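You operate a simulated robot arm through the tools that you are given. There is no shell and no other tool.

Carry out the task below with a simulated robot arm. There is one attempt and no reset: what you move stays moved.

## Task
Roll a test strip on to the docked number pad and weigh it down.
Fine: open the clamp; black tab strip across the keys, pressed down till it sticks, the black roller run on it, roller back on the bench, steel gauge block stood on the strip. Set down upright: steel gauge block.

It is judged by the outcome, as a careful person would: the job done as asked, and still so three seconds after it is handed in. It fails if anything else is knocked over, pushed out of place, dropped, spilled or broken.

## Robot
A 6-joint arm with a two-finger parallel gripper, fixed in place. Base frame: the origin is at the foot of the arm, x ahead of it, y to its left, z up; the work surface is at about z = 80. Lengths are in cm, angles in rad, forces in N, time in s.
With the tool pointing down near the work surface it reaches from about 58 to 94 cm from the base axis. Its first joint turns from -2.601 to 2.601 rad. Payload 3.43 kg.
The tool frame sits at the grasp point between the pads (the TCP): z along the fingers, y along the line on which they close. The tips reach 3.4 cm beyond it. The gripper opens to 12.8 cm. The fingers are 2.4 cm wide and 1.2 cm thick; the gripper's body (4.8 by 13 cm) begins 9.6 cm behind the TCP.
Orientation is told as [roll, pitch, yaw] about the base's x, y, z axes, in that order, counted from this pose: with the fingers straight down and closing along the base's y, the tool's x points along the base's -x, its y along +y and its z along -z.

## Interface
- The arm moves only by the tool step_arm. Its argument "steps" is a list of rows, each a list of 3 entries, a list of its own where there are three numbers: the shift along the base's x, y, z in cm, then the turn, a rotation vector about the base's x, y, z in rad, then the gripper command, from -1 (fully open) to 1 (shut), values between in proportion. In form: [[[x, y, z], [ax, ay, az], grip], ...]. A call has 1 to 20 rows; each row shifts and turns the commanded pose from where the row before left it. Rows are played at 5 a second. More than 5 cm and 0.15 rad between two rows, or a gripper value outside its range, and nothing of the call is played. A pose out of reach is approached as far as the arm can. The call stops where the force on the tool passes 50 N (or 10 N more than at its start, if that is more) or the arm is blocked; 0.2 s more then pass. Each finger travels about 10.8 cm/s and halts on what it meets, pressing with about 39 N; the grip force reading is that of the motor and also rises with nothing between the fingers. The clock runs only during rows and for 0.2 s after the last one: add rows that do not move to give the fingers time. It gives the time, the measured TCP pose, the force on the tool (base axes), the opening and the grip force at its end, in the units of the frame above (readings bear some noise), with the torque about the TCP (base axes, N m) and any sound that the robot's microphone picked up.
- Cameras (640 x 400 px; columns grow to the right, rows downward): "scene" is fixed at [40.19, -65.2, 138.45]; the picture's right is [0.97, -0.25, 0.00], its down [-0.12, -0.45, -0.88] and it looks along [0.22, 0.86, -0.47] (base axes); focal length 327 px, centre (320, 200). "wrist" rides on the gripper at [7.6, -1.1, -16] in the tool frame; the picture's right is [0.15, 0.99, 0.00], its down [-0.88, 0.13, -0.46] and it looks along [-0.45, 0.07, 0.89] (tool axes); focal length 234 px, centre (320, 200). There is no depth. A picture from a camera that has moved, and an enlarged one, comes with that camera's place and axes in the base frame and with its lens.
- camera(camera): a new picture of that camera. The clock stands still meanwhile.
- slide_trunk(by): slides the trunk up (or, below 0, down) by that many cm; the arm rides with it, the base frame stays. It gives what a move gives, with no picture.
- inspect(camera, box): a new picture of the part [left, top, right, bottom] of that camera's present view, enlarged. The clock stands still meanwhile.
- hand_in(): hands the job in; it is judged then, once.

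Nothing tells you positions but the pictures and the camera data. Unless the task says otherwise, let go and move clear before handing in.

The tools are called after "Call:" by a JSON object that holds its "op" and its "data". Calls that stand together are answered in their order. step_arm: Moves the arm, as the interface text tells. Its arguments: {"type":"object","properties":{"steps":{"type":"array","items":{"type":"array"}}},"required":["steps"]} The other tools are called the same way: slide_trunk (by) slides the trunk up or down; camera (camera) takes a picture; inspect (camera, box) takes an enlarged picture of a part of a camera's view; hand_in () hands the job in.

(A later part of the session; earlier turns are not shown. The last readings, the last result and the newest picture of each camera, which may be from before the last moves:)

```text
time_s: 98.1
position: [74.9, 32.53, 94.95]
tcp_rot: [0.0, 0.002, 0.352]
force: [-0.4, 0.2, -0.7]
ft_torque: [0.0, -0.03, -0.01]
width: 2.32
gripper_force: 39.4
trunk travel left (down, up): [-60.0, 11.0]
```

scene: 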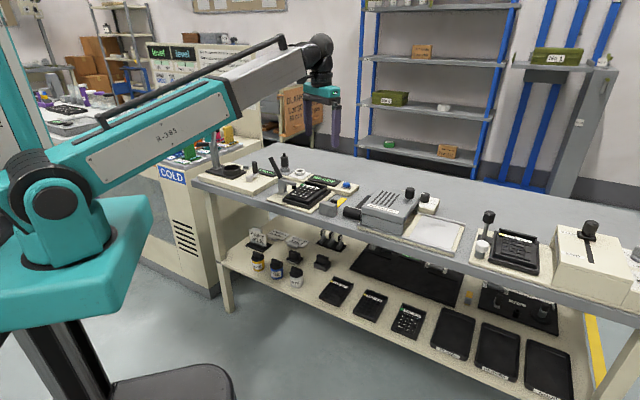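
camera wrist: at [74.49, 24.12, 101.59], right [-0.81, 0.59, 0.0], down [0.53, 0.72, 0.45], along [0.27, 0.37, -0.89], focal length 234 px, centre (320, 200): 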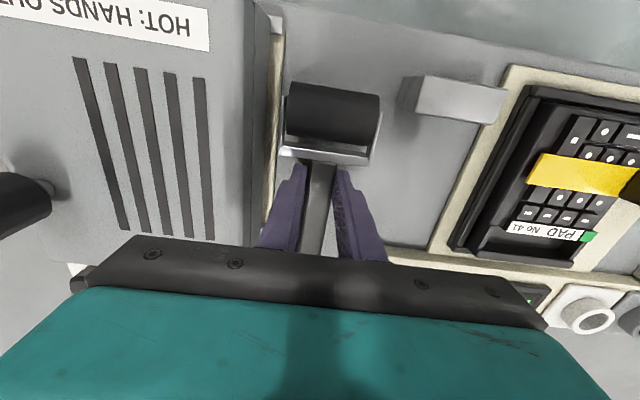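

Call:
{"op": "step_arm", "data": {"steps": [[[-0.1, 0.06, 0], [0, 0, -0.015], 1], [[-0.25, 0.15, 0], [0, 0, -0.035], 1], [[-0.45, 0.27, 0], [0, 0, -0.055], 1], [[-0.5, 0.3, 0], [0, 0, -0.06], 1], [[-0.5, 0.3, 0], [0, 0, -0.06], 1], [[-0.5, 0.3, 0], [0, 0, -0.06], 1], [[-0.5, 0.3, 0], [0, 0, -0.06], 1], [[-0.5, 0.3, 0], [0, 0, -0.06], 1], [[-0.5, 0.3, 0], [0, 0, -0.06], 1], [[-0.5, 0.3, 0], [0, 0, -0.06], 1], [[-0.5, 0.3, 0], [0, 0, -0.06], 1], [[-0.5, 0.3, 0], [0, 0, -0.06], 1], [[-0.5, 0.3, 0], [0, 0, -0.06], 1], [[-0.5, 0.3, 0], [0, 0, -0.06], 1], [[-0.5, 0.3, 0], [0, 0, -0.06], 1], [[-0.5, 0.3, 0], [0, 0, -0.06], 1], [[-0.5, 0.3, 0], [0, 0, -0.06], 1], [[-0.5, 0.3, 0], [0, 0, -0.06], 1], [[-0.3, 0.18, 0], [0, 0, -0.04], 1], [[-0.1, 0.06, 0], [0, 0, -0.02], 1]]}}

Call:
{"op": "camera", "data": {"camera": "wrist"}}

Call:
{"op": "inspect", "data": {"camera": "scene", "box": [270, 120, 370, 215]}}

```text
time_s: 102.3
position: [66.23, 37.77, 94.86]
tcp_rot: [-0.001, 0.0, -0.715]
force: [0.3, 0.2, -2.6]
ft_torque: [-0.03, -0.03, -0.01]
width: 2.3
gripper_force: 38.9
trunk travel left (down, up): [-60.0, 11.0]
```

```text
taken
camera wrist: at [59.68, 41.87, 110.81], right [0.54, 0.84, 0.0], down [0.75, -0.48, 0.46], along [0.38, -0.24, -0.89], focal length 234 px, centre (320, 200)
```

wrist: 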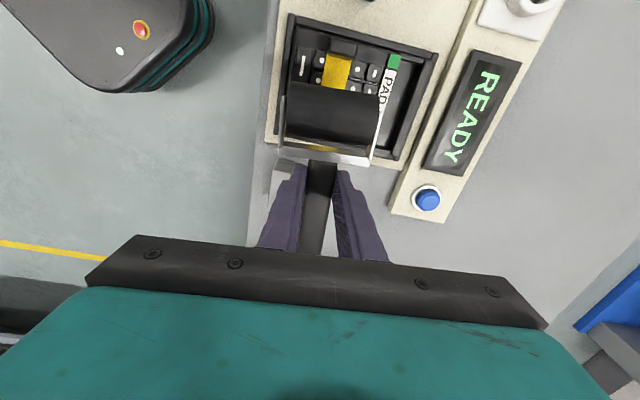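

```text
4.21 times, centred on (320, 168) of scene
camera zoom: at [40.19, -65.2, 138.45], right [0.97, -0.25, 0.0], down [-0.12, -0.45, -0.88], along [0.22, 0.86, -0.47], focal length 1376 px, centre (320, 337)
```

zoom: 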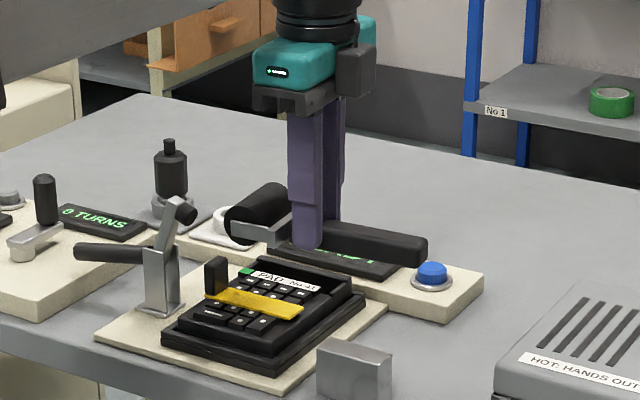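

The roller is turned and hovering over the pad. I finish the turn, tilt the handle end up about 14° so only the cylinder will touch, and come down to about a centimetre above the strip.

Call:
{"op": "step_arm", "data": {"steps": [[[-0.2, 0.1, 0], [0, 0, -0.015], 1], [[-0.4, 0.2, 0], [-0.01, -0.01, -0.02], 1], [[-0.5, 0.25, 0], [-0.02, -0.02, -0.02], 1], [[-0.4, 0.2, 0], [-0.02, -0.02, -0.02], 1], [[-0.3, 0.2, 0], [-0.02, -0.02, 0], 1], [[-0.15, 0.1, 0], [-0.02, -0.02, 0], 1], [[0, 0, 0], [-0.02, -0.02, 0], 1], [[0, 0, 0], [-0.02, -0.02, 0], 1], [[0, 0, -0.2], [-0.02, -0.02, 0], 1], [[0, 0, -0.4], [-0.02, -0.02, 0], 1], [[0, 0, -0.6], [0, 0, 0], 1], [[0, 0, -0.7], [0, 0, 0], 1], [[0, 0, -0.7], [0, 0, 0], 1], [[0, 0, -0.6], [0, 0, 0], 1], [[0, 0, -0.4], [0, 0, 0], 1], [[0, 0, -0.2], [0, 0, 0], 1], [[0, 0, 0], [0, 0, 0], 1]]}}

Call:
{"op": "camera", "data": {"camera": "wrist"}}

Call:
{"op": "inspect", "data": {"camera": "scene", "box": [280, 150, 350, 215]}}

```text
time_s: 105.9
position: [64.19, 38.8, 91.1]
tcp_rot: [0.0, -0.241, -0.789]
force: [0.5, -0.2, -1.2]
ft_torque: [0.03, 0.01, 0.02]
width: 2.33
gripper_force: 39.3
trunk travel left (down, up): [-60.0, 11.0]
```

```text
taken
camera wrist: at [55.58, 45.94, 104.72], right [0.6, 0.8, -0.04], down [0.62, -0.44, 0.65], along [0.5, -0.41, -0.76], focal length 234 px, centre (320, 200)
```

wrist: 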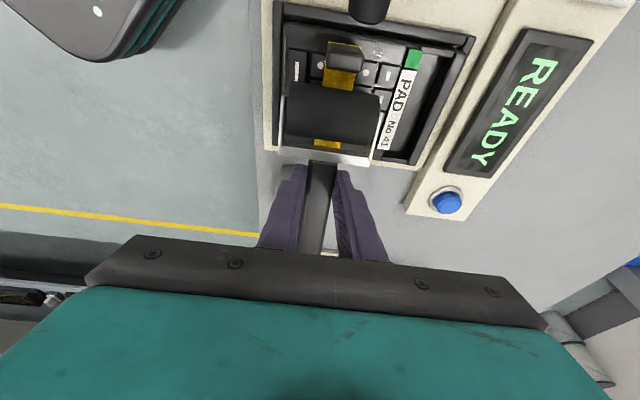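

```text
6.15 times, centred on (315, 182) of scene
camera zoom: at [40.19, -65.2, 138.45], right [0.97, -0.25, 0.0], down [-0.12, -0.45, -0.88], along [0.22, 0.86, -0.47], focal length 2011 px, centre (351, 308)
```

zoom: 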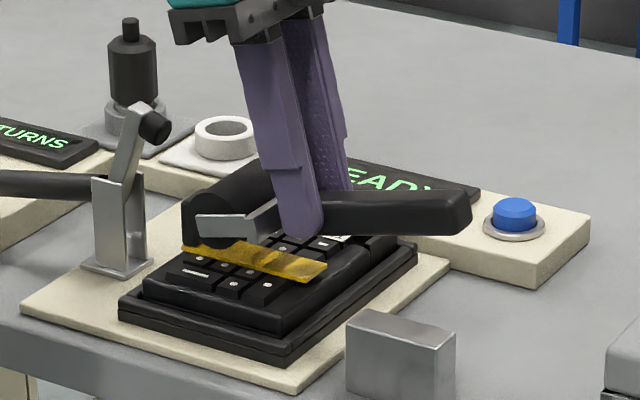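

The cylinder is above the strip's middle, just beyond the tab, handle raised. I lower slowly to contact.

Call:
{"op": "step_arm", "data": {"steps": [[[0, 0, -0.2], [0, 0, 0], 1], [[0, 0, -0.3], [0, 0, 0], 1], [[0, 0, -0.3], [0, 0, 0], 1], [[0, 0, -0.3], [0, 0, 0], 1], [[0, 0, -0.2], [0, 0, 0], 1], [[0, 0, -0.1], [0, 0, 0], 1], [[0, 0, 0], [0, 0, 0], 1]]}}

Call:
{"op": "inspect", "data": {"camera": "scene", "box": [280, 150, 350, 215]}}

```text
time_s: 107.5
position: [64.2, 38.79, 89.68]
tcp_rot: [-0.001, -0.241, -0.789]
force: [0.8, -0.7, -0.9]
ft_torque: [0.0, -0.01, 0.01]
width: 2.31
gripper_force: 39.2
trunk travel left (down, up): [-60.0, 11.0]
```

```text
6.15 times, centred on (315, 182) of scene
camera zoom: at [40.19, -65.2, 138.45], right [0.97, -0.25, 0.0], down [-0.12, -0.45, -0.88], along [0.22, 0.86, -0.47], focal length 2011 px, centre (351, 308)
```

zoom: 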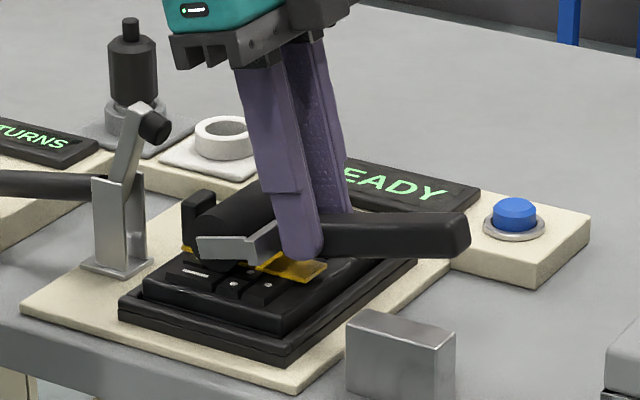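

Call:
{"op": "step_arm", "data": {"steps": [[[0, 0, -0.1], [0, 0, 0], 1], [[0, 0, -0.1], [0, 0, 0], 1], [[0, 0, 0], [0, 0, 0], 1]]}}

Call:
{"op": "step_arm", "data": {"steps": [[[0, 0, -0.1], [0, 0, 0], 1], [[0, 0, 0], [0, 0, 0], 1]]}}

```text
time_s: 108.3
position: [64.22, 38.76, 89.39]
tcp_rot: [0.0, -0.242, -0.79]
force: [-0.1, -0.2, -1.3]
ft_torque: [0.03, -0.02, -0.03]
width: 2.33
gripper_force: 38.8
trunk travel left (down, up): [-60.0, 11.0]
```

```text
time_s: 108.9
position: [64.28, 38.81, 89.36]
tcp_rot: [0.001, -0.241, -0.79]
force: [1.5, 0.0, 3.8]
ft_torque: [0.22, 0.13, -0.04]
width: 2.33
gripper_force: 38.8
trunk travel left (down, up): [-60.0, 11.0]
```

Contact with about 5 N. I add a little push and roll away from the tab along the strip.

Call:
{"op": "step_arm", "data": {"steps": [[[0, 0, -0.04], [0, 0, 0], 1], [[0.07, -0.07, 0], [0, 0, 0], 1], [[0.14, -0.14, 0], [0, 0, 0], 1], [[0.17, -0.17, 0], [0, 0, 0], 1], [[0.17, -0.17, 0], [0, 0, 0], 1], [[0.17, -0.17, 0], [0, 0, 0], 1], [[0.17, -0.17, 0], [0, 0, 0], 1], [[0.17, -0.17, 0], [0, 0, 0], 1], [[0.14, -0.14, 0], [0, 0, 0], 1], [[0.07, -0.07, 0], [0, 0, 0], 1], [[0, 0, 0], [0, 0, 0], 1]]}}

Call:
{"op": "inspect", "data": {"camera": "scene", "box": [280, 150, 350, 215]}}

Call:
{"op": "camera", "data": {"camera": "wrist"}}

```text
time_s: 111.3
position: [65.56, 37.5, 89.27]
tcp_rot: [0.001, -0.24, -0.792]
force: [0.1, -0.2, 5.3]
ft_torque: [0.24, 0.17, -0.01]
width: 2.32
gripper_force: 39.3
trunk travel left (down, up): [-60.0, 11.0]
```

```text
6.15 times, centred on (315, 182) of scene
camera zoom: at [40.19, -65.2, 138.45], right [0.97, -0.25, 0.0], down [-0.12, -0.45, -0.88], along [0.22, 0.86, -0.47], focal length 2011 px, centre (351, 308)
```

zoom: 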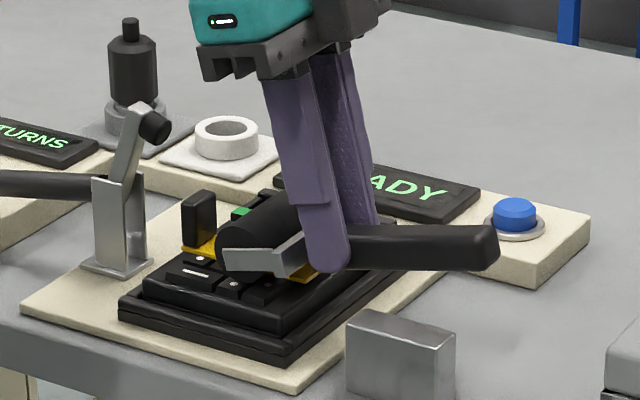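

```text
taken
camera wrist: at [56.84, 44.6, 103.0], right [0.6, 0.8, -0.03], down [0.62, -0.44, 0.65], along [0.51, -0.41, -0.76], focal length 234 px, centre (320, 200)
```

wrist: 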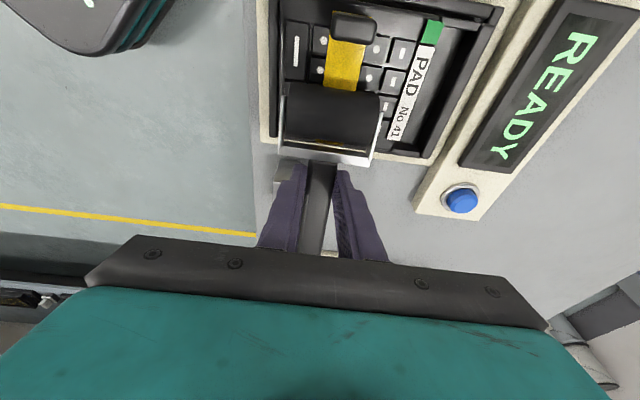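

The strip stays put as the roller runs on it. I roll on towards its far end.

Call:
{"op": "step_arm", "data": {"steps": [[[0.07, -0.07, 0], [0, 0, 0], 1], [[0.14, -0.14, 0], [0, 0, 0], 1], [[0.17, -0.17, 0], [0, 0, 0], 1], [[0.17, -0.17, 0], [0, 0, 0], 1], [[0.17, -0.17, 0], [0, 0, 0], 1], [[0.17, -0.17, 0], [0, 0, 0], 1], [[0.17, -0.17, 0], [0, 0, 0], 1], [[0.17, -0.17, 0], [0, 0, 0], 1], [[0.12, -0.12, 0], [0, 0, 0], 1], [[0.06, -0.06, 0], [0, 0, 0], 1], [[0, 0, 0], [0, 0, 0], 1]]}}

Call:
{"op": "inspect", "data": {"camera": "scene", "box": [280, 150, 350, 215]}}

```text
time_s: 113.7
position: [66.9, 36.05, 89.3]
tcp_rot: [0.001, -0.241, -0.789]
force: [-0.6, -0.6, 1.0]
ft_torque: [0.1, 0.11, 0.05]
width: 2.33
gripper_force: 39.3
trunk travel left (down, up): [-60.0, 11.0]
```

```text
6.15 times, centred on (315, 182) of scene
camera zoom: at [40.19, -65.2, 138.45], right [0.97, -0.25, 0.0], down [-0.12, -0.45, -0.88], along [0.22, 0.86, -0.47], focal length 2011 px, centre (351, 308)
```

zoom: 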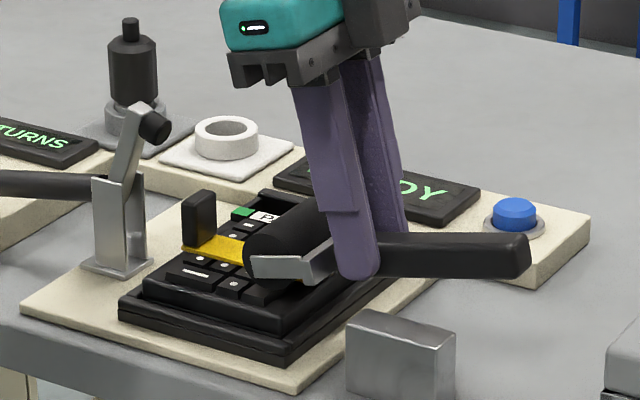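

Contact got light at the end, so I add a little push and roll back towards the tab.

Call:
{"op": "step_arm", "data": {"steps": [[[0, 0, -0.06], [0, 0, 0], 1], [[0, 0, -0.03], [0, 0, 0], 1], [[-0.07, 0.07, 0], [0, 0, 0], 1], [[-0.14, 0.14, 0], [0, 0, 0], 1], [[-0.18, 0.18, 0], [0, 0, 0], 1], [[-0.18, 0.18, 0], [0, 0, 0], 1], [[-0.18, 0.18, 0], [0, 0, 0], 1], [[-0.18, 0.18, 0], [0, 0, 0], 1], [[-0.18, 0.18, 0], [0, 0, 0], 1], [[-0.18, 0.18, 0], [0, 0, 0], 1], [[-0.18, 0.18, 0], [0, 0, 0], 1], [[-0.18, 0.18, 0], [0, 0, 0], 1], [[-0.18, 0.18, 0], [0, 0, 0], 1], [[-0.14, 0.14, 0], [0, 0, 0], 1], [[-0.07, 0.07, 0], [0, 0, 0], 1], [[0, 0, 0], [0, 0, 0], 1]]}}

Call:
{"op": "inspect", "data": {"camera": "scene", "box": [280, 150, 350, 215]}}

```text
time_s: 117.1
position: [64.84, 38.15, 89.33]
tcp_rot: [0.0, -0.24, -0.791]
force: [0.8, 0.5, 10.0]
ft_torque: [0.44, 0.27, -0.09]
width: 2.32
gripper_force: 38.5
trunk travel left (down, up): [-60.0, 11.0]
```

```text
6.15 times, centred on (315, 182) of scene
camera zoom: at [40.19, -65.2, 138.45], right [0.97, -0.25, 0.0], down [-0.12, -0.45, -0.88], along [0.22, 0.86, -0.47], focal length 2011 px, centre (351, 308)
```

zoom: 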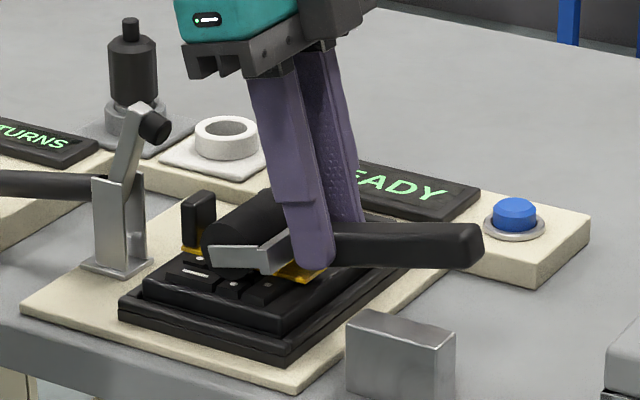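

About 11 N on the strip now, tab unmoved. I finish this pass up to near the tab and then run one more full pass outward.

Call:
{"op": "step_arm", "data": {"steps": [[[-0.1, 0.1, 0], [0, 0, 0], 1], [[-0.17, 0.17, 0], [0, 0, 0], 1], [[-0.17, 0.17, 0], [0, 0, 0], 1], [[-0.17, 0.17, 0], [0, 0, 0], 1], [[-0.1, 0.1, 0], [0, 0, 0], 1], [[0, 0, 0], [0, 0, 0], 1]]}}

Call:
{"op": "step_arm", "data": {"steps": [[[0.07, -0.07, 0], [0, 0, 0], 1], [[0.14, -0.14, 0], [0, 0, 0], 1], [[0.18, -0.18, 0], [0, 0, 0], 1], [[0.18, -0.18, 0], [0, 0, 0], 1], [[0.18, -0.18, 0], [0, 0, 0], 1], [[0.18, -0.18, 0], [0, 0, 0], 1], [[0.18, -0.18, 0], [0, 0, 0], 1], [[0.18, -0.18, 0], [0, 0, 0], 1], [[0.18, -0.18, 0], [0, 0, 0], 1], [[0.18, -0.18, 0], [0, 0, 0], 1], [[0.18, -0.18, 0], [0, 0, 0], 1], [[0.18, -0.18, 0], [0, 0, 0], 1], [[0.18, -0.18, 0], [0, 0, 0], 1], [[0.18, -0.18, 0], [0, 0, 0], 1], [[0.18, -0.18, 0], [0, 0, 0], 1], [[0.18, -0.18, 0], [0, 0, 0], 1], [[0.14, -0.14, 0], [0, 0, 0], 1], [[0.07, -0.07, 0], [0, 0, 0], 1], [[0, 0, 0], [0, 0, 0], 1]]}}

Call:
{"op": "inspect", "data": {"camera": "scene", "box": [280, 150, 350, 215]}}

```text
time_s: 118.5
position: [63.93, 38.79, 89.18]
tcp_rot: [-0.001, -0.242, -0.789]
force: [-0.2, -0.2, 7.6]
ft_torque: [0.38, 0.28, 0.03]
width: 2.31
gripper_force: 38.9
trunk travel left (down, up): [-60.0, 11.0]
```

```text
time_s: 122.5
position: [67.06, 35.81, 89.31]
tcp_rot: [0.0, -0.24, -0.788]
force: [-0.7, -0.1, 1.4]
ft_torque: [0.06, 0.14, 0.03]
width: 2.35
gripper_force: 39.0
trunk travel left (down, up): [-60.0, 11.0]
```

```text
6.15 times, centred on (315, 182) of scene
camera zoom: at [40.19, -65.2, 138.45], right [0.97, -0.25, 0.0], down [-0.12, -0.45, -0.88], along [0.22, 0.86, -0.47], focal length 2011 px, centre (351, 308)
```

zoom: 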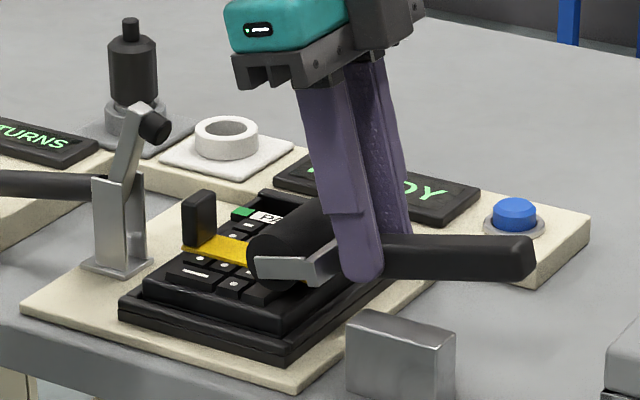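

One more pass back with slightly more push, for a firm roll.

Call:
{"op": "step_arm", "data": {"steps": [[[0, 0, -0.06], [0, 0, 0], 1], [[0, 0, -0.04], [0, 0, 0], 1], [[-0.07, 0.07, 0], [0, 0, 0], 1], [[-0.14, 0.14, 0], [0, 0, 0], 1], [[-0.18, 0.18, 0], [0, 0, 0], 1], [[-0.18, 0.18, 0], [0, 0, 0], 1], [[-0.18, 0.18, 0], [0, 0, 0], 1], [[-0.18, 0.18, 0], [0, 0, 0], 1], [[-0.18, 0.18, 0], [0, 0, 0], 1], [[-0.18, 0.18, 0], [0, 0, 0], 1], [[-0.18, 0.18, 0], [0, 0, 0], 1], [[-0.18, 0.18, 0], [0, 0, 0], 1], [[-0.18, 0.18, 0], [0, 0, 0], 1], [[-0.18, 0.18, 0], [0, 0, 0], 1], [[-0.18, 0.18, 0], [0, 0, 0], 1], [[-0.18, 0.18, 0], [0, 0, 0], 1], [[-0.14, 0.14, 0], [0, 0, 0], 1], [[-0.07, 0.07, 0], [0, 0, 0], 1], [[0, 0, 0], [0, 0, 0], 1]]}}

Call:
{"op": "camera", "data": {"camera": "wrist"}}

```text
time_s: 126.5
position: [64.4, 38.49, 89.18]
tcp_rot: [0.0, -0.241, -0.791]
force: [0.9, 0.0, 6.3]
ft_torque: [0.26, 0.26, -0.02]
width: 2.3
gripper_force: 39.5
trunk travel left (down, up): [-60.0, 11.0]
```

```text
taken
camera wrist: at [55.79, 45.58, 102.86], right [0.6, 0.8, -0.03], down [0.62, -0.44, 0.65], along [0.5, -0.41, -0.76], focal length 234 px, centre (320, 200)
```

wrist: 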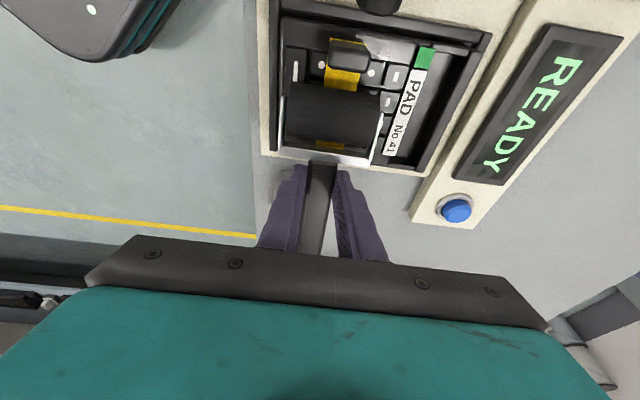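

Rolling done; the strip hasn't moved. I lift the roller straight off and level it again.

Call:
{"op": "step_arm", "data": {"steps": [[[0, 0, 0.1], [0, 0, 0], 1], [[0, 0, 0.2], [0, 0, 0], 1], [[0, 0, 0.4], [0, 0, 0], 1], [[0, 0, 0.7], [0, 0, 0], 1], [[0, 0, 0.9], [0, 0, 0], 1], [[0, 0, 0.9], [0, 0, 0], 1], [[0, 0, 0.9], [0, 0, 0], 1], [[0.1, -0.05, 0.8], [0.01, 0.01, 0.015], 1], [[0.3, -0.15, 0.6], [0.02, 0.02, 0.03], 1], [[0.45, -0.25, 0.4], [0.02, 0.02, 0.04], 1], [[0.45, -0.25, 0.2], [0.02, 0.02, 0.04], 1], [[0.45, -0.25, 0], [0.02, 0.02, 0.04], 1], [[0.45, -0.25, 0], [0.02, 0.02, 0.04], 1], [[0.45, -0.25, 0], [0.02, 0.02, 0.04], 1], [[0.45, -0.25, 0], [0.02, 0.02, 0.04], 1], [[0.45, -0.25, 0], [0.02, 0.02, 0.04], 1], [[0.3, -0.15, 0], [0, 0, 0.03], 1], [[0.1, -0.1, 0], [0, 0, 0.015], 1]]}}

Call:
{"op": "inspect", "data": {"camera": "scene", "box": [270, 120, 370, 215]}}

```text
time_s: 130.3
position: [68.32, 36.3, 95.24]
tcp_rot: [0.037, -0.001, -0.422]
force: [0.5, -0.9, -1.0]
ft_torque: [-0.02, -0.01, 0.03]
width: 2.32
gripper_force: 38.7
trunk travel left (down, up): [-60.0, 11.0]
```

```text
4.21 times, centred on (320, 168) of scene
camera zoom: at [40.19, -65.2, 138.45], right [0.97, -0.25, 0.0], down [-0.12, -0.45, -0.88], along [0.22, 0.86, -0.47], focal length 1376 px, centre (320, 337)
```

zoom: 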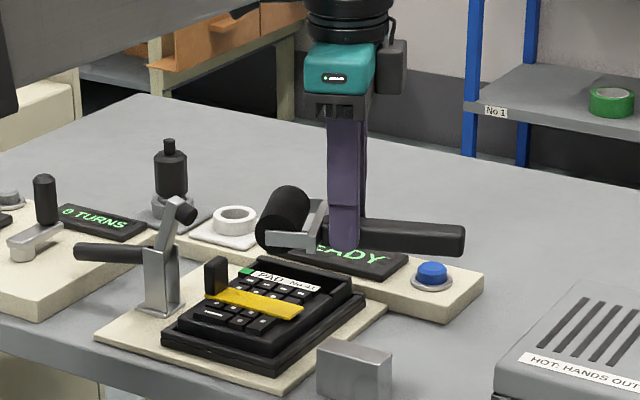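

Call:
{"op": "step_arm", "data": {"steps": [[[0.1, -0.06, 0], [-0.006, 0.003, 0.015], 1], [[0.25, -0.14, 0], [-0.007, 0.003, 0.035], 1], [[0.45, -0.25, 0], [-0.007, 0.003, 0.055], 1], [[0.57, -0.32, 0], [-0.007, 0.003, 0.065], 1], [[0.57, -0.32, 0], [-0.007, 0.003, 0.065], 1], [[0.57, -0.32, 0], [0, 0, 0.065], 1], [[0.57, -0.32, 0], [0, 0, 0.065], 1], [[0.57, -0.32, 0], [0, 0, 0.065], 1], [[0.57, -0.32, 0], [0, 0, 0.065], 1], [[0.57, -0.32, 0], [0, 0, 0.065], 1], [[0.57, -0.32, 0], [0, 0, 0.065], 1], [[0.57, -0.32, 0], [0, 0, 0.065], 1], [[0.57, -0.32, 0], [0, 0, 0.065], 1], [[0.57, -0.32, 0], [0, 0, 0.065], 1], [[0.57, -0.32, 0], [0, 0, 0.065], 1], [[0.57, -0.32, 0], [0, 0, 0.065], 1], [[0.57, -0.32, 0], [0, 0, 0.065], 1], [[0.57, -0.32, 0], [0, 0, 0.065], 1], [[0.4, -0.22, 0], [0, 0, 0.05], 1], [[0.2, -0.11, 0], [0, 0, 0.03], 1]]}}

Call:
{"op": "camera", "data": {"camera": "wrist"}}

Call:
{"op": "inspect", "data": {"camera": "scene", "box": [310, 130, 410, 225]}}

```text
time_s: 134.5
position: [78.45, 30.71, 95.17]
tcp_rot: [0.0, 0.001, 0.737]
force: [0.1, 0.6, -1.5]
ft_torque: [0.04, 0.03, 0.01]
width: 2.33
gripper_force: 39.2
trunk travel left (down, up): [-60.0, 11.0]
```

```text
taken
camera wrist: at [73.54, 24.83, 111.11], right [-0.77, 0.63, 0.0], down [0.56, 0.69, 0.46], along [0.29, 0.35, -0.89], focal length 234 px, centre (320, 200)
```

wrist: 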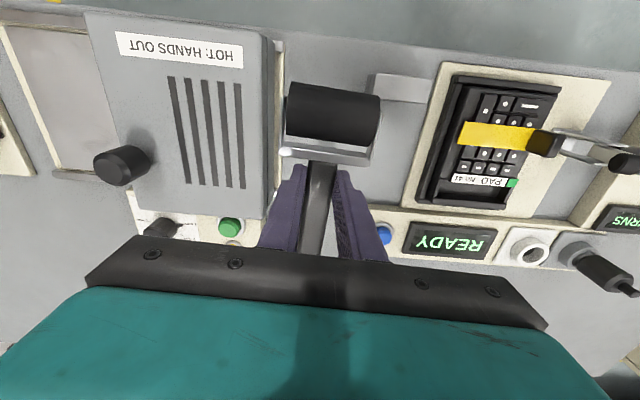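

```text
4.21 times, centred on (360, 178) of scene
camera zoom: at [40.19, -65.2, 138.45], right [0.97, -0.25, 0.0], down [-0.12, -0.45, -0.88], along [0.22, 0.86, -0.47], focal length 1376 px, centre (152, 295)
```

zoom: 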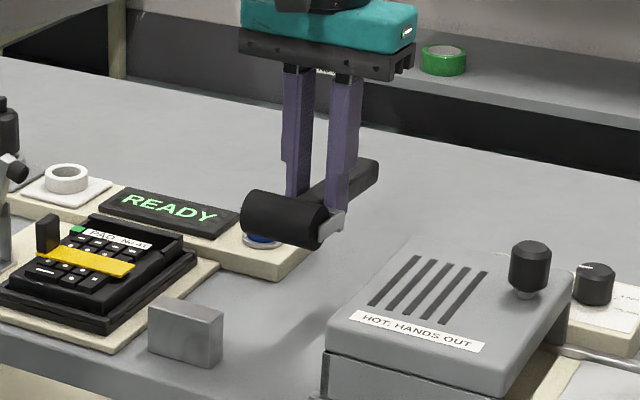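

The roller is back above its old place. I correct the last bit of turn and lower it to just above the bench.

Call:
{"op": "step_arm", "data": {"steps": [[[0.15, -0.14, 0], [0, 0, 0.018], 1], [[0.2, -0.17, -0.2], [0, 0, 0.018], 1], [[0.1, -0.1, -0.4], [0, 0, 0.017], 1], [[0, 0, -0.7], [0, 0, 0], 1], [[0, 0, -0.8], [0, 0, 0], 1], [[0, 0, -0.8], [0, 0, 0], 1], [[0, 0, -0.8], [0, 0, 0], 1], [[0, 0, -0.8], [0, 0, 0], 1], [[0, 0, -0.8], [0, 0, 0], 1], [[0, 0, -0.8], [0, 0, 0], 1], [[0, 0, -0.8], [0, 0, 0], 1], [[0, 0, -0.8], [0, 0, 0], 1], [[0, 0, -0.8], [0, 0, 0], 1], [[0, 0, -0.7], [0, 0, 0], 1], [[0, 0, -0.5], [0, 0, 0], 1], [[0, 0, -0.3], [0, 0, 0], 1], [[0, 0, -0.2], [0, 0, 0], 1], [[0, 0, 0], [0, 0, 0], 1]]}}

Call:
{"op": "camera", "data": {"camera": "wrist"}}

Call:
{"op": "inspect", "data": {"camera": "scene", "box": [330, 165, 390, 225]}}

```text
time_s: 138.3
position: [78.85, 30.24, 84.9]
tcp_rot: [-0.002, 0.001, 0.789]
force: [0.0, -0.3, -1.5]
ft_torque: [0.01, -0.02, -0.03]
width: 2.34
gripper_force: 39.2
trunk travel left (down, up): [-60.0, 11.0]
```

```text
taken
camera wrist: at [74.29, 24.17, 100.93], right [-0.81, 0.59, 0.0], down [0.53, 0.72, 0.46], along [0.27, 0.37, -0.89], focal length 234 px, centre (320, 200)
```

wrist: 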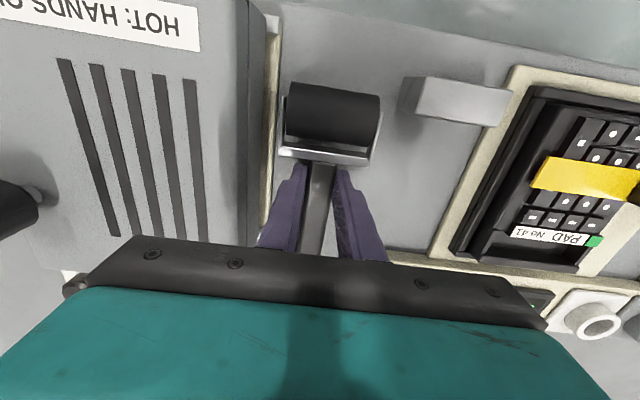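

```text
6.67 times, centred on (360, 195) of scene
camera zoom: at [40.19, -65.2, 138.45], right [0.97, -0.25, 0.0], down [-0.12, -0.45, -0.88], along [0.22, 0.86, -0.47], focal length 2178 px, centre (53, 233)
```

zoom: 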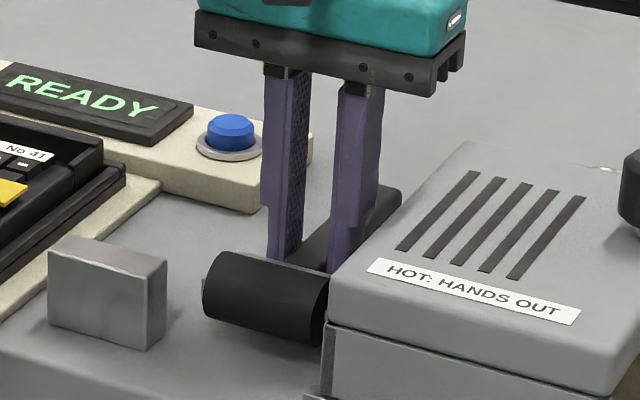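

It's in line with its old spot and just above the bench. I lower in small steps until it touches.

Call:
{"op": "step_arm", "data": {"steps": [[[0, 0, -0.2], [0, 0, 0], 1], [[0, 0, -0.25], [0, 0, 0], 1], [[0, 0, -0.2], [0, 0, 0], 1], [[0, 0, -0.15], [0, 0, 0], 1], [[0, 0, -0.1], [0, 0, 0], 1], [[0, 0, 0], [0, 0, 0], 1]]}}

Call:
{"op": "step_arm", "data": {"steps": [[[0, 0, -0.1], [0, 0, 0], 1], [[0, 0, -0.1], [0, 0, 0], 1], [[0, 0, 0], [0, 0, 0], 1]]}}

```text
time_s: 139.7
position: [78.82, 30.4, 84.06]
tcp_rot: [0.001, -0.001, 0.788]
force: [0.2, 0.3, -1.7]
ft_torque: [0.02, -0.03, -0.02]
width: 2.32
gripper_force: 39.0
trunk travel left (down, up): [-60.0, 11.0]
```

```text
time_s: 140.5
position: [78.91, 30.37, 83.92]
tcp_rot: [0.0, 0.0, 0.789]
force: [-0.8, 0.8, -1.2]
ft_torque: [0.03, -0.05, -0.04]
width: 2.3
gripper_force: 38.8
trunk travel left (down, up): [-60.0, 11.0]
```

Call:
{"op": "step_arm", "data": {"steps": [[[0, 0, -0.08], [0, 0, 0], 1], [[0, 0, -0.07], [0, 0, 0], 1], [[0, 0, 0], [0, 0, 0], 1]]}}

Call:
{"op": "step_arm", "data": {"steps": [[[0, 0, -0.06], [0, 0, 0], 1], [[0, 0, 0], [0, 0, 0], 1]]}}

```text
time_s: 141.3
position: [78.87, 30.35, 83.8]
tcp_rot: [-0.003, -0.002, 0.788]
force: [0.0, -1.8, 4.6]
ft_torque: [0.42, -0.47, -0.21]
width: 2.34
gripper_force: 39.3
trunk travel left (down, up): [-60.0, 11.0]
```

```text
time_s: 141.9
position: [78.86, 30.31, 83.79]
tcp_rot: [-0.002, -0.002, 0.789]
force: [1.7, 1.2, 9.2]
ft_torque: [0.88, -0.85, -0.03]
width: 2.35
gripper_force: 39.0
trunk travel left (down, up): [-60.0, 11.0]
```

The handle's far end touches first (it has turned a hair in the grip). I tilt very slightly to bring the cylinder down level too before releasing.

Call:
{"op": "step_arm", "data": {"steps": [[[0, 0, 0], [0.007, -0.007, 0], 1], [[0, 0, 0], [0.007, -0.007, 0], 1], [[0, 0, 0], [0, 0, 0], 1]]}}

```text
time_s: 142.7
position: [78.79, 30.25, 83.71]
tcp_rot: [0.0, -0.018, 0.788]
force: [-1.0, 0.5, 5.5]
ft_torque: [-0.19, 0.24, -0.07]
width: 2.33
gripper_force: 38.6
trunk travel left (down, up): [-60.0, 11.0]
```

Now both ends carry weight. I open the fingers gently to release the roller.

Call:
{"op": "step_arm", "data": {"steps": [[[0, 0, 0.03], [0, 0, 0], 0.6], [[0, 0, 0], [0, 0, 0], 0.5], [[0, 0, 0], [0, 0, 0], 0.4], [[0, 0, 0], [0, 0, 0], 0.3125], [[0, 0, 0], [0, 0, 0], 0.3125]]}}

Call:
{"op": "step_arm", "data": {"steps": [[[0, 0, 0.2], [0, 0, 0], 0.3125], [[0, 0, 0.4], [-0.006, 0.006, 0], 0.3125], [[0, 0, 0.7], [-0.007, 0.007, 0], 0.3125], [[0, 0, 0.9], [0, 0, 0], 0.3125], [[0, 0, 0.9], [0, 0, 0], 0.3125], [[0, 0, 0.9], [0, 0, 0], 0.3125], [[0, 0, 0.9], [0, 0, 0], 0.3125], [[0, 0, 0.9], [0, 0, 0], 0.3125], [[0, 0, 0.9], [0, 0, 0], 0.3125], [[0, 0, 0.9], [0, 0, 0], 0.3125], [[0, 0, 0.7], [0, 0, 0], 0.3125], [[0, 0, 0.4], [0, 0, 0], 0.3125], [[0, 0, 0.2], [0, 0, 0], 0.3125]]}}

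Call:
{"op": "camera", "data": {"camera": "wrist"}}

Call:
{"op": "inspect", "data": {"camera": "scene", "box": [300, 160, 400, 225]}}

```text
time_s: 143.9
position: [78.84, 30.29, 83.75]
tcp_rot: [-0.004, -0.019, 0.789]
force: [0.0, 0.6, -0.1]
ft_torque: [-0.01, -0.05, -0.03]
width: 4.41
gripper_force: 0.1
trunk travel left (down, up): [-60.0, 11.0]
```

```text
time_s: 146.7
position: [78.92, 30.23, 92.69]
tcp_rot: [0.0, -0.001, 0.789]
force: [0.9, -0.3, 0.5]
ft_torque: [0.01, 0.01, -0.02]
width: 4.41
gripper_force: 0.1
trunk travel left (down, up): [-60.0, 11.0]
```

```text
taken
camera wrist: at [74.32, 24.1, 108.62], right [-0.81, 0.59, 0.0], down [0.53, 0.72, 0.46], along [0.27, 0.37, -0.89], focal length 234 px, centre (320, 200)
```

wrist: 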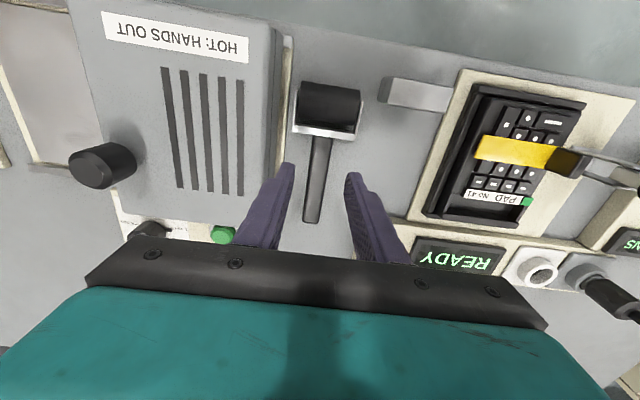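

```text
6.15 times, centred on (350, 192) of scene
camera zoom: at [40.19, -65.2, 138.45], right [0.97, -0.25, 0.0], down [-0.12, -0.45, -0.88], along [0.22, 0.86, -0.47], focal length 2011 px, centre (135, 246)
```

zoom: 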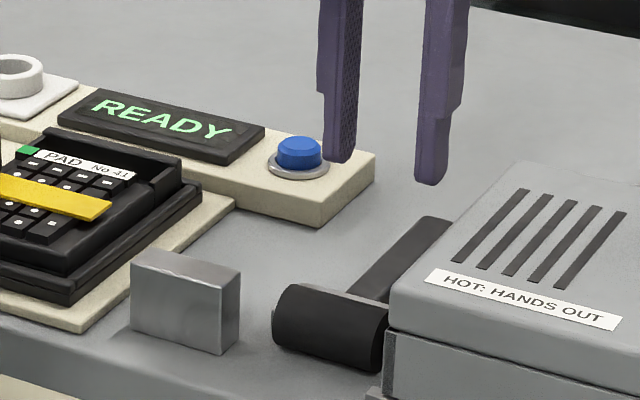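

The roller rests back in its place. Next the gauge block; I first measure the strip's exact lie and the block from here.

Call:
{"op": "inspect", "data": {"camera": "wrist", "box": [370, 60, 620, 230]}}

Call:
{"op": "inspect", "data": {"camera": "scene", "box": [280, 165, 340, 215]}}

```text
2.35 times, centred on (495, 145) of wrist
camera zoom: at [74.32, 24.1, 108.62], right [-0.81, 0.59, 0.0], down [0.53, 0.72, 0.46], along [0.27, 0.37, -0.89], focal length 551 px, centre (-92, 329)
```

zoom: 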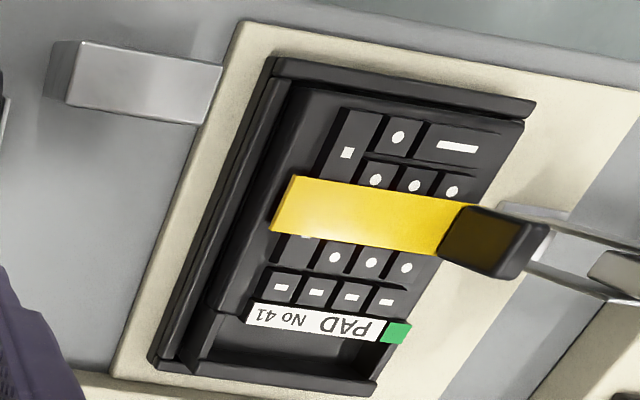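

```text
8.00 times, centred on (310, 190) of scene
camera zoom: at [40.19, -65.2, 138.45], right [0.97, -0.25, 0.0], down [-0.12, -0.45, -0.88], along [0.22, 0.86, -0.47], focal length 2614 px, centre (400, 280)
```

zoom: 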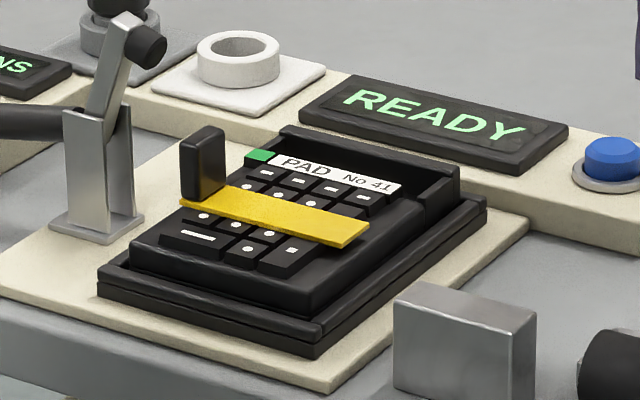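

The strip's far end is at the expected place and its midline is b≈73.2, so the block's target centre is about (61.9, 41.7). I now go to the block and turn the tool to grip it across its thin side.

Call:
{"op": "step_arm", "data": {"steps": [[[-0.1, 0, 0.1], [0, 0, -0.015], 0.281], [[-0.25, 0.02, 0.2], [0, 0, -0.035], 0.281], [[-0.4, 0.03, 0.3], [0, 0, -0.055], 0.281], [[-0.5, 0.03, 0.3], [0, 0, -0.065], 0.281], [[-0.5, 0.03, 0.3], [0, 0, -0.065], 0.281], [[-0.5, 0.03, 0.2], [0, 0, -0.065], 0.281], [[-0.5, 0.03, 0.1], [0, 0, -0.065], 0.281], [[-0.5, 0.03, 0], [0, 0, -0.065], 0.281], [[-0.5, 0.03, 0], [0, 0, -0.065], 0.281], [[-0.5, 0.03, 0], [0, 0, -0.065], 0.281], [[-0.5, 0.03, 0], [0, 0, -0.065], 0.281], [[-0.5, 0.03, 0], [0, 0, -0.065], 0.281], [[-0.5, 0.03, 0], [0, 0, -0.065], 0.281], [[-0.5, 0.03, 0], [0, 0, -0.065], 0.281], [[-0.5, 0.03, 0], [0, 0, -0.065], 0.281], [[-0.5, 0.03, 0], [0, 0, -0.065], 0.281], [[-0.5, 0.03, 0], [0, 0, -0.065], 0.281], [[-0.5, 0.03, 0], [0, 0, -0.065], 0.281], [[-0.4, 0.02, 0], [0, 0, -0.05], 0.281], [[-0.2, 0.01, 0], [0, 0, -0.03], 0.281]]}}

```text
time_s: 150.9
position: [69.89, 30.86, 94.12]
tcp_rot: [-0.001, -0.003, -0.371]
force: [-0.3, 0.7, -0.3]
ft_torque: [-0.03, 0.03, 0.01]
width: 4.59
gripper_force: 0.0
trunk travel left (down, up): [-60.0, 11.0]
```

Call:
{"op": "step_arm", "data": {"steps": [[[-0.1, 0, 0], [0, 0, -0.015], 0.281], [[-0.3, -0.01, 0], [0, 0, -0.04], 0.281], [[-0.4, -0.01, 0], [0, 0, -0.06], 0.281], [[-0.4, -0.01, 0], [0, 0, -0.065], 0.281], [[-0.4, -0.01, 0], [0, 0, -0.065], 0.281], [[-0.35, -0.01, 0], [0, 0, -0.06], 0.281], [[-0.25, 0, 0], [0, 0, -0.05], 0.281], [[-0.1, 0, 0], [0, 0, -0.035], 0.281], [[-0.06, 0, 0], [0, 0, -0.017], 0.281], [[0, 0, 0], [0, 0, 0], 0.281]]}}

Call:
{"op": "camera", "data": {"camera": "wrist"}}

Call:
{"op": "inspect", "data": {"camera": "wrist", "box": [250, 80, 390, 230]}}

Call:
{"op": "inspect", "data": {"camera": "scene", "box": [290, 130, 390, 225]}}

```text
time_s: 153.1
position: [67.59, 30.8, 94.05]
tcp_rot: [-0.001, -0.001, -0.777]
force: [0.1, -0.2, 0.9]
ft_torque: [0.01, 0.01, -0.01]
width: 4.61
gripper_force: 0.0
trunk travel left (down, up): [-60.0, 11.0]
```

```text
taken
camera wrist: at [61.46, 35.38, 110.03], right [0.59, 0.81, 0.0], down [0.72, -0.52, 0.46], along [0.37, -0.27, -0.89], focal length 234 px, centre (320, 200)
```

wrist: 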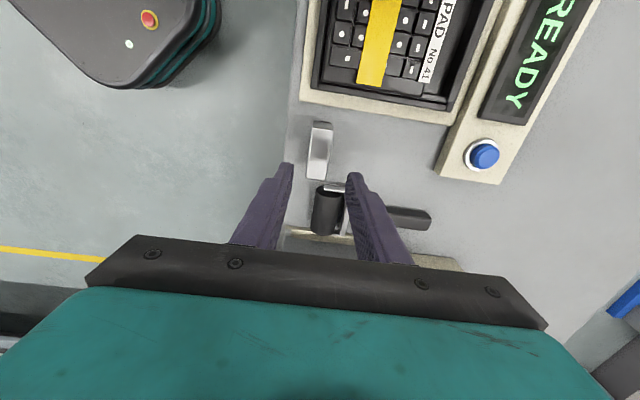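

```text
2.67 times, centred on (320, 155) of wrist
camera zoom: at [61.46, 35.38, 110.03], right [0.59, 0.81, 0.0], down [0.72, -0.52, 0.46], along [0.37, -0.27, -0.89], focal length 624 px, centre (320, 320)
```

zoom: 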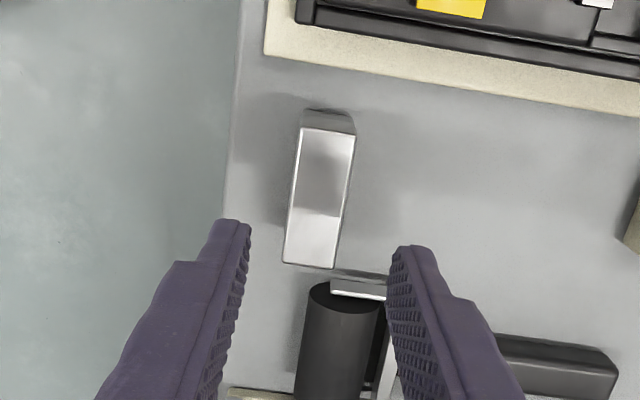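

```text
4.21 times, centred on (340, 178) of scene
camera zoom: at [40.19, -65.2, 138.45], right [0.97, -0.25, 0.0], down [-0.12, -0.45, -0.88], along [0.22, 0.86, -0.47], focal length 1376 px, centre (236, 295)
```

zoom: 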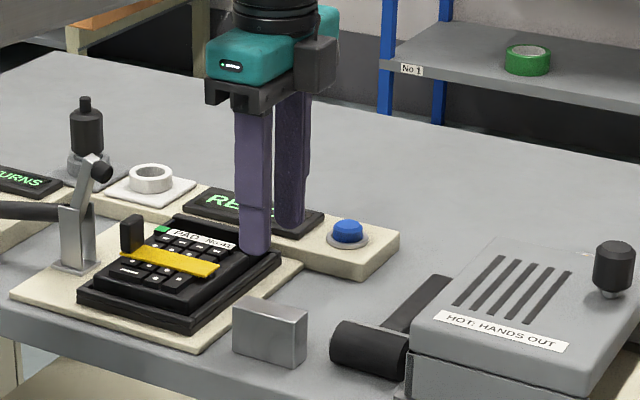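

The block centre reads (67.5, 30.9), right under the TCP. I descend over it, fingers either side of its thin faces.

Call:
{"op": "step_arm", "data": {"steps": [[[-0.05, 0.05, -0.2], [0, 0, 0], 0.281], [[0, 0, -0.5], [0, 0, 0], 0.281], [[0, 0, -0.8], [0, 0, 0], 0.281], [[0, 0, -0.9], [0, 0, 0], 0.281], [[0, 0, -0.9], [0, 0, 0], 0.281], [[0, 0, -0.9], [0, 0, 0], 0.281], [[0, 0, -0.9], [0, 0, 0], 0.281], [[0, 0, -0.9], [0, 0, 0], 0.281], [[0, 0, -0.9], [0, 0, 0], 0.281], [[0, 0, -0.8], [0, 0, 0], 0.281], [[0, 0, -0.6], [0, 0, 0], 0.281], [[0, 0, -0.4], [0, 0, 0], 0.281], [[0, 0, -0.3], [0, 0, 0], 0.281], [[0, 0, -0.2], [0, 0, 0], 0.281], [[0, 0, 0], [0, 0, 0], 0.281]]}}

Call:
{"op": "camera", "data": {"camera": "wrist"}}

Call:
{"op": "inspect", "data": {"camera": "scene", "box": [310, 165, 380, 225]}}

```text
time_s: 156.3
position: [67.6, 30.86, 84.95]
tcp_rot: [0.001, -0.002, -0.776]
force: [-0.4, -0.1, -1.2]
ft_torque: [0.01, -0.01, -0.01]
width: 4.58
gripper_force: 0.1
trunk travel left (down, up): [-60.0, 11.0]
```

```text
taken
camera wrist: at [61.43, 35.4, 100.85], right [0.59, 0.81, 0.0], down [0.72, -0.52, 0.46], along [0.37, -0.27, -0.89], focal length 234 px, centre (320, 200)
```

wrist: 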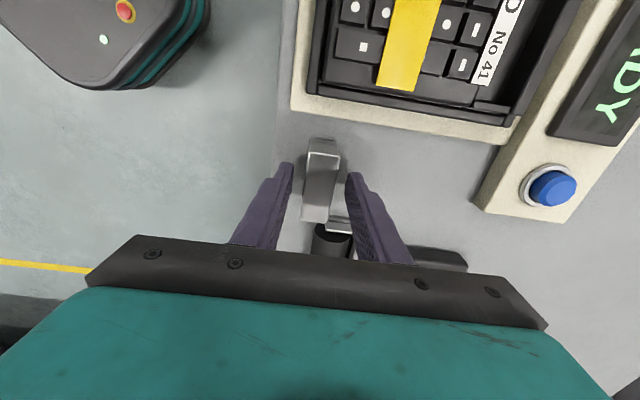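

```text
6.67 times, centred on (345, 195) of scene
camera zoom: at [40.19, -65.2, 138.45], right [0.97, -0.25, 0.0], down [-0.12, -0.45, -0.88], along [0.22, 0.86, -0.47], focal length 2178 px, centre (153, 233)
```

zoom: 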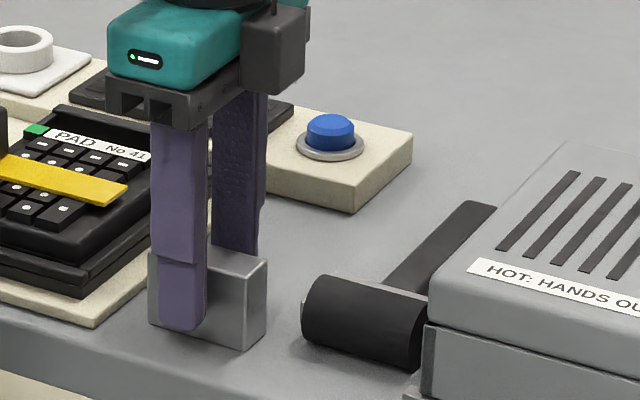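

Well centred. I close on the block.

Call:
{"op": "step_arm", "data": {"steps": [[[0, 0, 0], [0, 0, 0], 0.4], [[0, 0, 0], [0, 0, 0], 0.5], [[0, 0, 0], [0, 0, 0], 0.58], [[0, 0, 0], [0, 0, 0], 0.64], [[0, 0, 0], [0, 0, 0], 1], [[0, 0, 0], [0, 0, 0], 1], [[0, 0, 0], [0, 0, 0], 1]]}}

Call:
{"op": "step_arm", "data": {"steps": [[[0, 0, 0.1], [0, 0, 0], 1], [[0, 0, 0.2], [0, 0, 0], 1], [[0, 0, 0.3], [0, 0, 0], 1], [[0, 0, 0.4], [0, 0, 0], 1], [[0, 0, 0.5], [0, 0, 0], 1], [[0, 0, 0.5], [0, 0, 0], 1], [[0, 0, 0.3], [0, 0, 0], 1], [[0, 0, 0], [0, 0, 0], 1]]}}

Call:
{"op": "inspect", "data": {"camera": "scene", "box": [310, 165, 380, 225]}}

Call:
{"op": "camera", "data": {"camera": "wrist"}}

```text
time_s: 157.9
position: [67.59, 30.82, 84.87]
tcp_rot: [0.0, -0.001, -0.776]
force: [-0.9, -1.1, 0.0]
ft_torque: [-0.06, -0.02, -0.01]
width: 2.36
gripper_force: 39.4
trunk travel left (down, up): [-60.0, 11.0]
```

```text
time_s: 159.7
position: [67.74, 30.82, 87.21]
tcp_rot: [-0.001, 0.0, -0.777]
force: [0.3, 0.6, -5.0]
ft_torque: [-0.02, 0.03, -0.02]
width: 2.34
gripper_force: 39.1
trunk travel left (down, up): [-60.0, 11.0]
```

```text
6.67 times, centred on (345, 195) of scene
camera zoom: at [40.19, -65.2, 138.45], right [0.97, -0.25, 0.0], down [-0.12, -0.45, -0.88], along [0.22, 0.86, -0.47], focal length 2178 px, centre (153, 233)
```

zoom: 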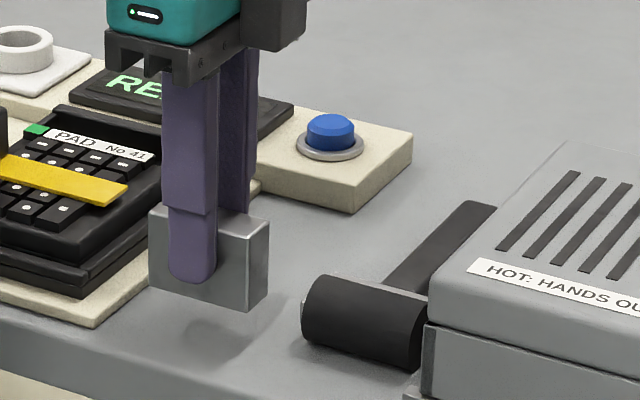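

```text
taken
camera wrist: at [61.43, 35.42, 103.11], right [0.59, 0.81, 0.0], down [0.72, -0.52, 0.46], along [0.37, -0.27, -0.89], focal length 234 px, centre (320, 200)
```

wrist: 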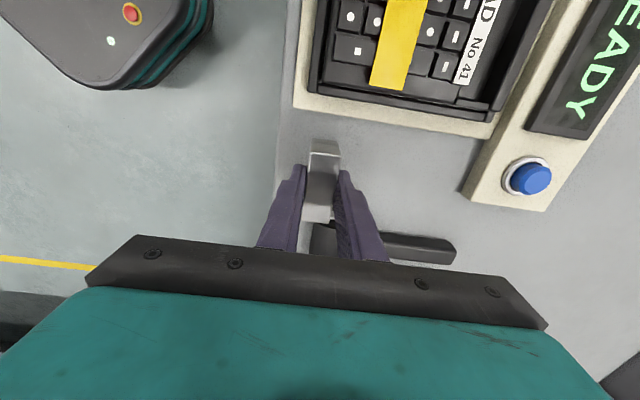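

The block is held upright (about 0.5 kg). I raise it and carry it over the strip.

Call:
{"op": "step_arm", "data": {"steps": [[[0, 0, 0.3], [0, 0, 0], 1], [[0, 0, 0.6], [0, 0, 0], 1], [[0, 0, 0.8], [0, 0, 0], 1], [[0, 0, 0.9], [0, 0, 0], 1], [[0, 0, 0.9], [0, 0, 0], 1], [[0, 0, 0.9], [0, 0, 0], 1], [[-0.05, 0.1, 0.9], [0, 0, 0], 1], [[-0.15, 0.3, 0.8], [0, 0, 0], 1], [[-0.3, 0.55, 0.6], [0, 0, -0.002], 1], [[-0.4, 0.75, 0.4], [0, 0, -0.002], 1], [[-0.45, 0.85, 0.2], [0, 0, -0.002], 1], [[-0.45, 0.85, 0], [0, 0, -0.002], 1], [[-0.45, 0.85, 0], [0, 0, -0.002], 1], [[-0.45, 0.85, 0], [0, 0, 0], 1], [[-0.45, 0.85, 0], [0, 0, 0], 1], [[-0.45, 0.85, 0], [0, 0, 0], 1], [[-0.45, 0.85, 0], [0, 0, 0], 1], [[-0.4, 0.75, 0], [0, 0, 0], 1], [[-0.3, 0.55, 0], [0, 0, 0], 1], [[-0.15, 0.3, 0], [0, 0, 0], 1]]}}

Call:
{"op": "camera", "data": {"camera": "wrist"}}

Call:
{"op": "inspect", "data": {"camera": "scene", "box": [270, 120, 370, 215]}}

```text
time_s: 163.9
position: [62.83, 40.17, 94.57]
tcp_rot: [-0.001, -0.001, -0.786]
force: [-0.9, -0.6, -3.9]
ft_torque: [-0.03, -0.02, -0.01]
width: 2.36
gripper_force: 39.0
trunk travel left (down, up): [-60.0, 11.0]
```

```text
taken
camera wrist: at [56.6, 44.79, 110.46], right [0.6, 0.8, 0.0], down [0.71, -0.53, 0.46], along [0.37, -0.27, -0.89], focal length 234 px, centre (320, 200)
```

wrist: 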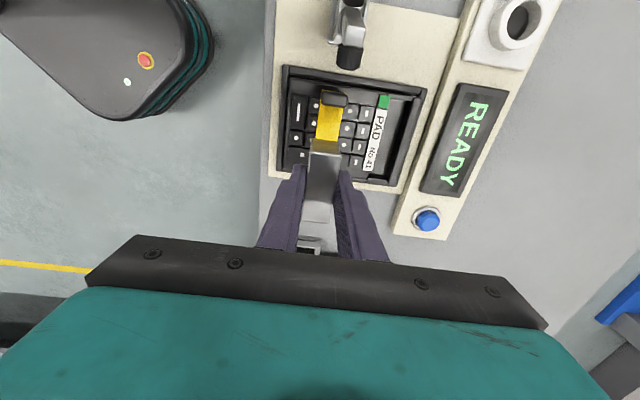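

```text
4.21 times, centred on (320, 168) of scene
camera zoom: at [40.19, -65.2, 138.45], right [0.97, -0.25, 0.0], down [-0.12, -0.45, -0.88], along [0.22, 0.86, -0.47], focal length 1376 px, centre (320, 337)
```

zoom: 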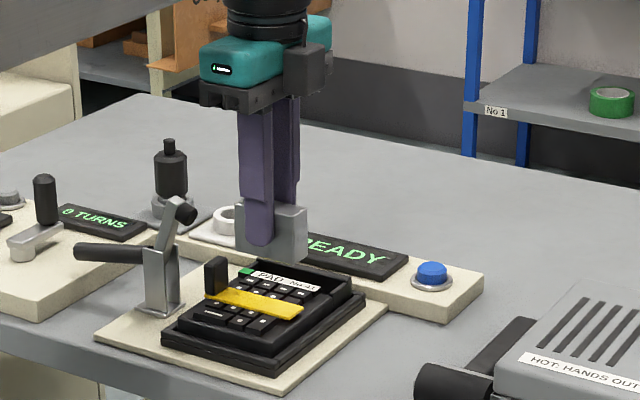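

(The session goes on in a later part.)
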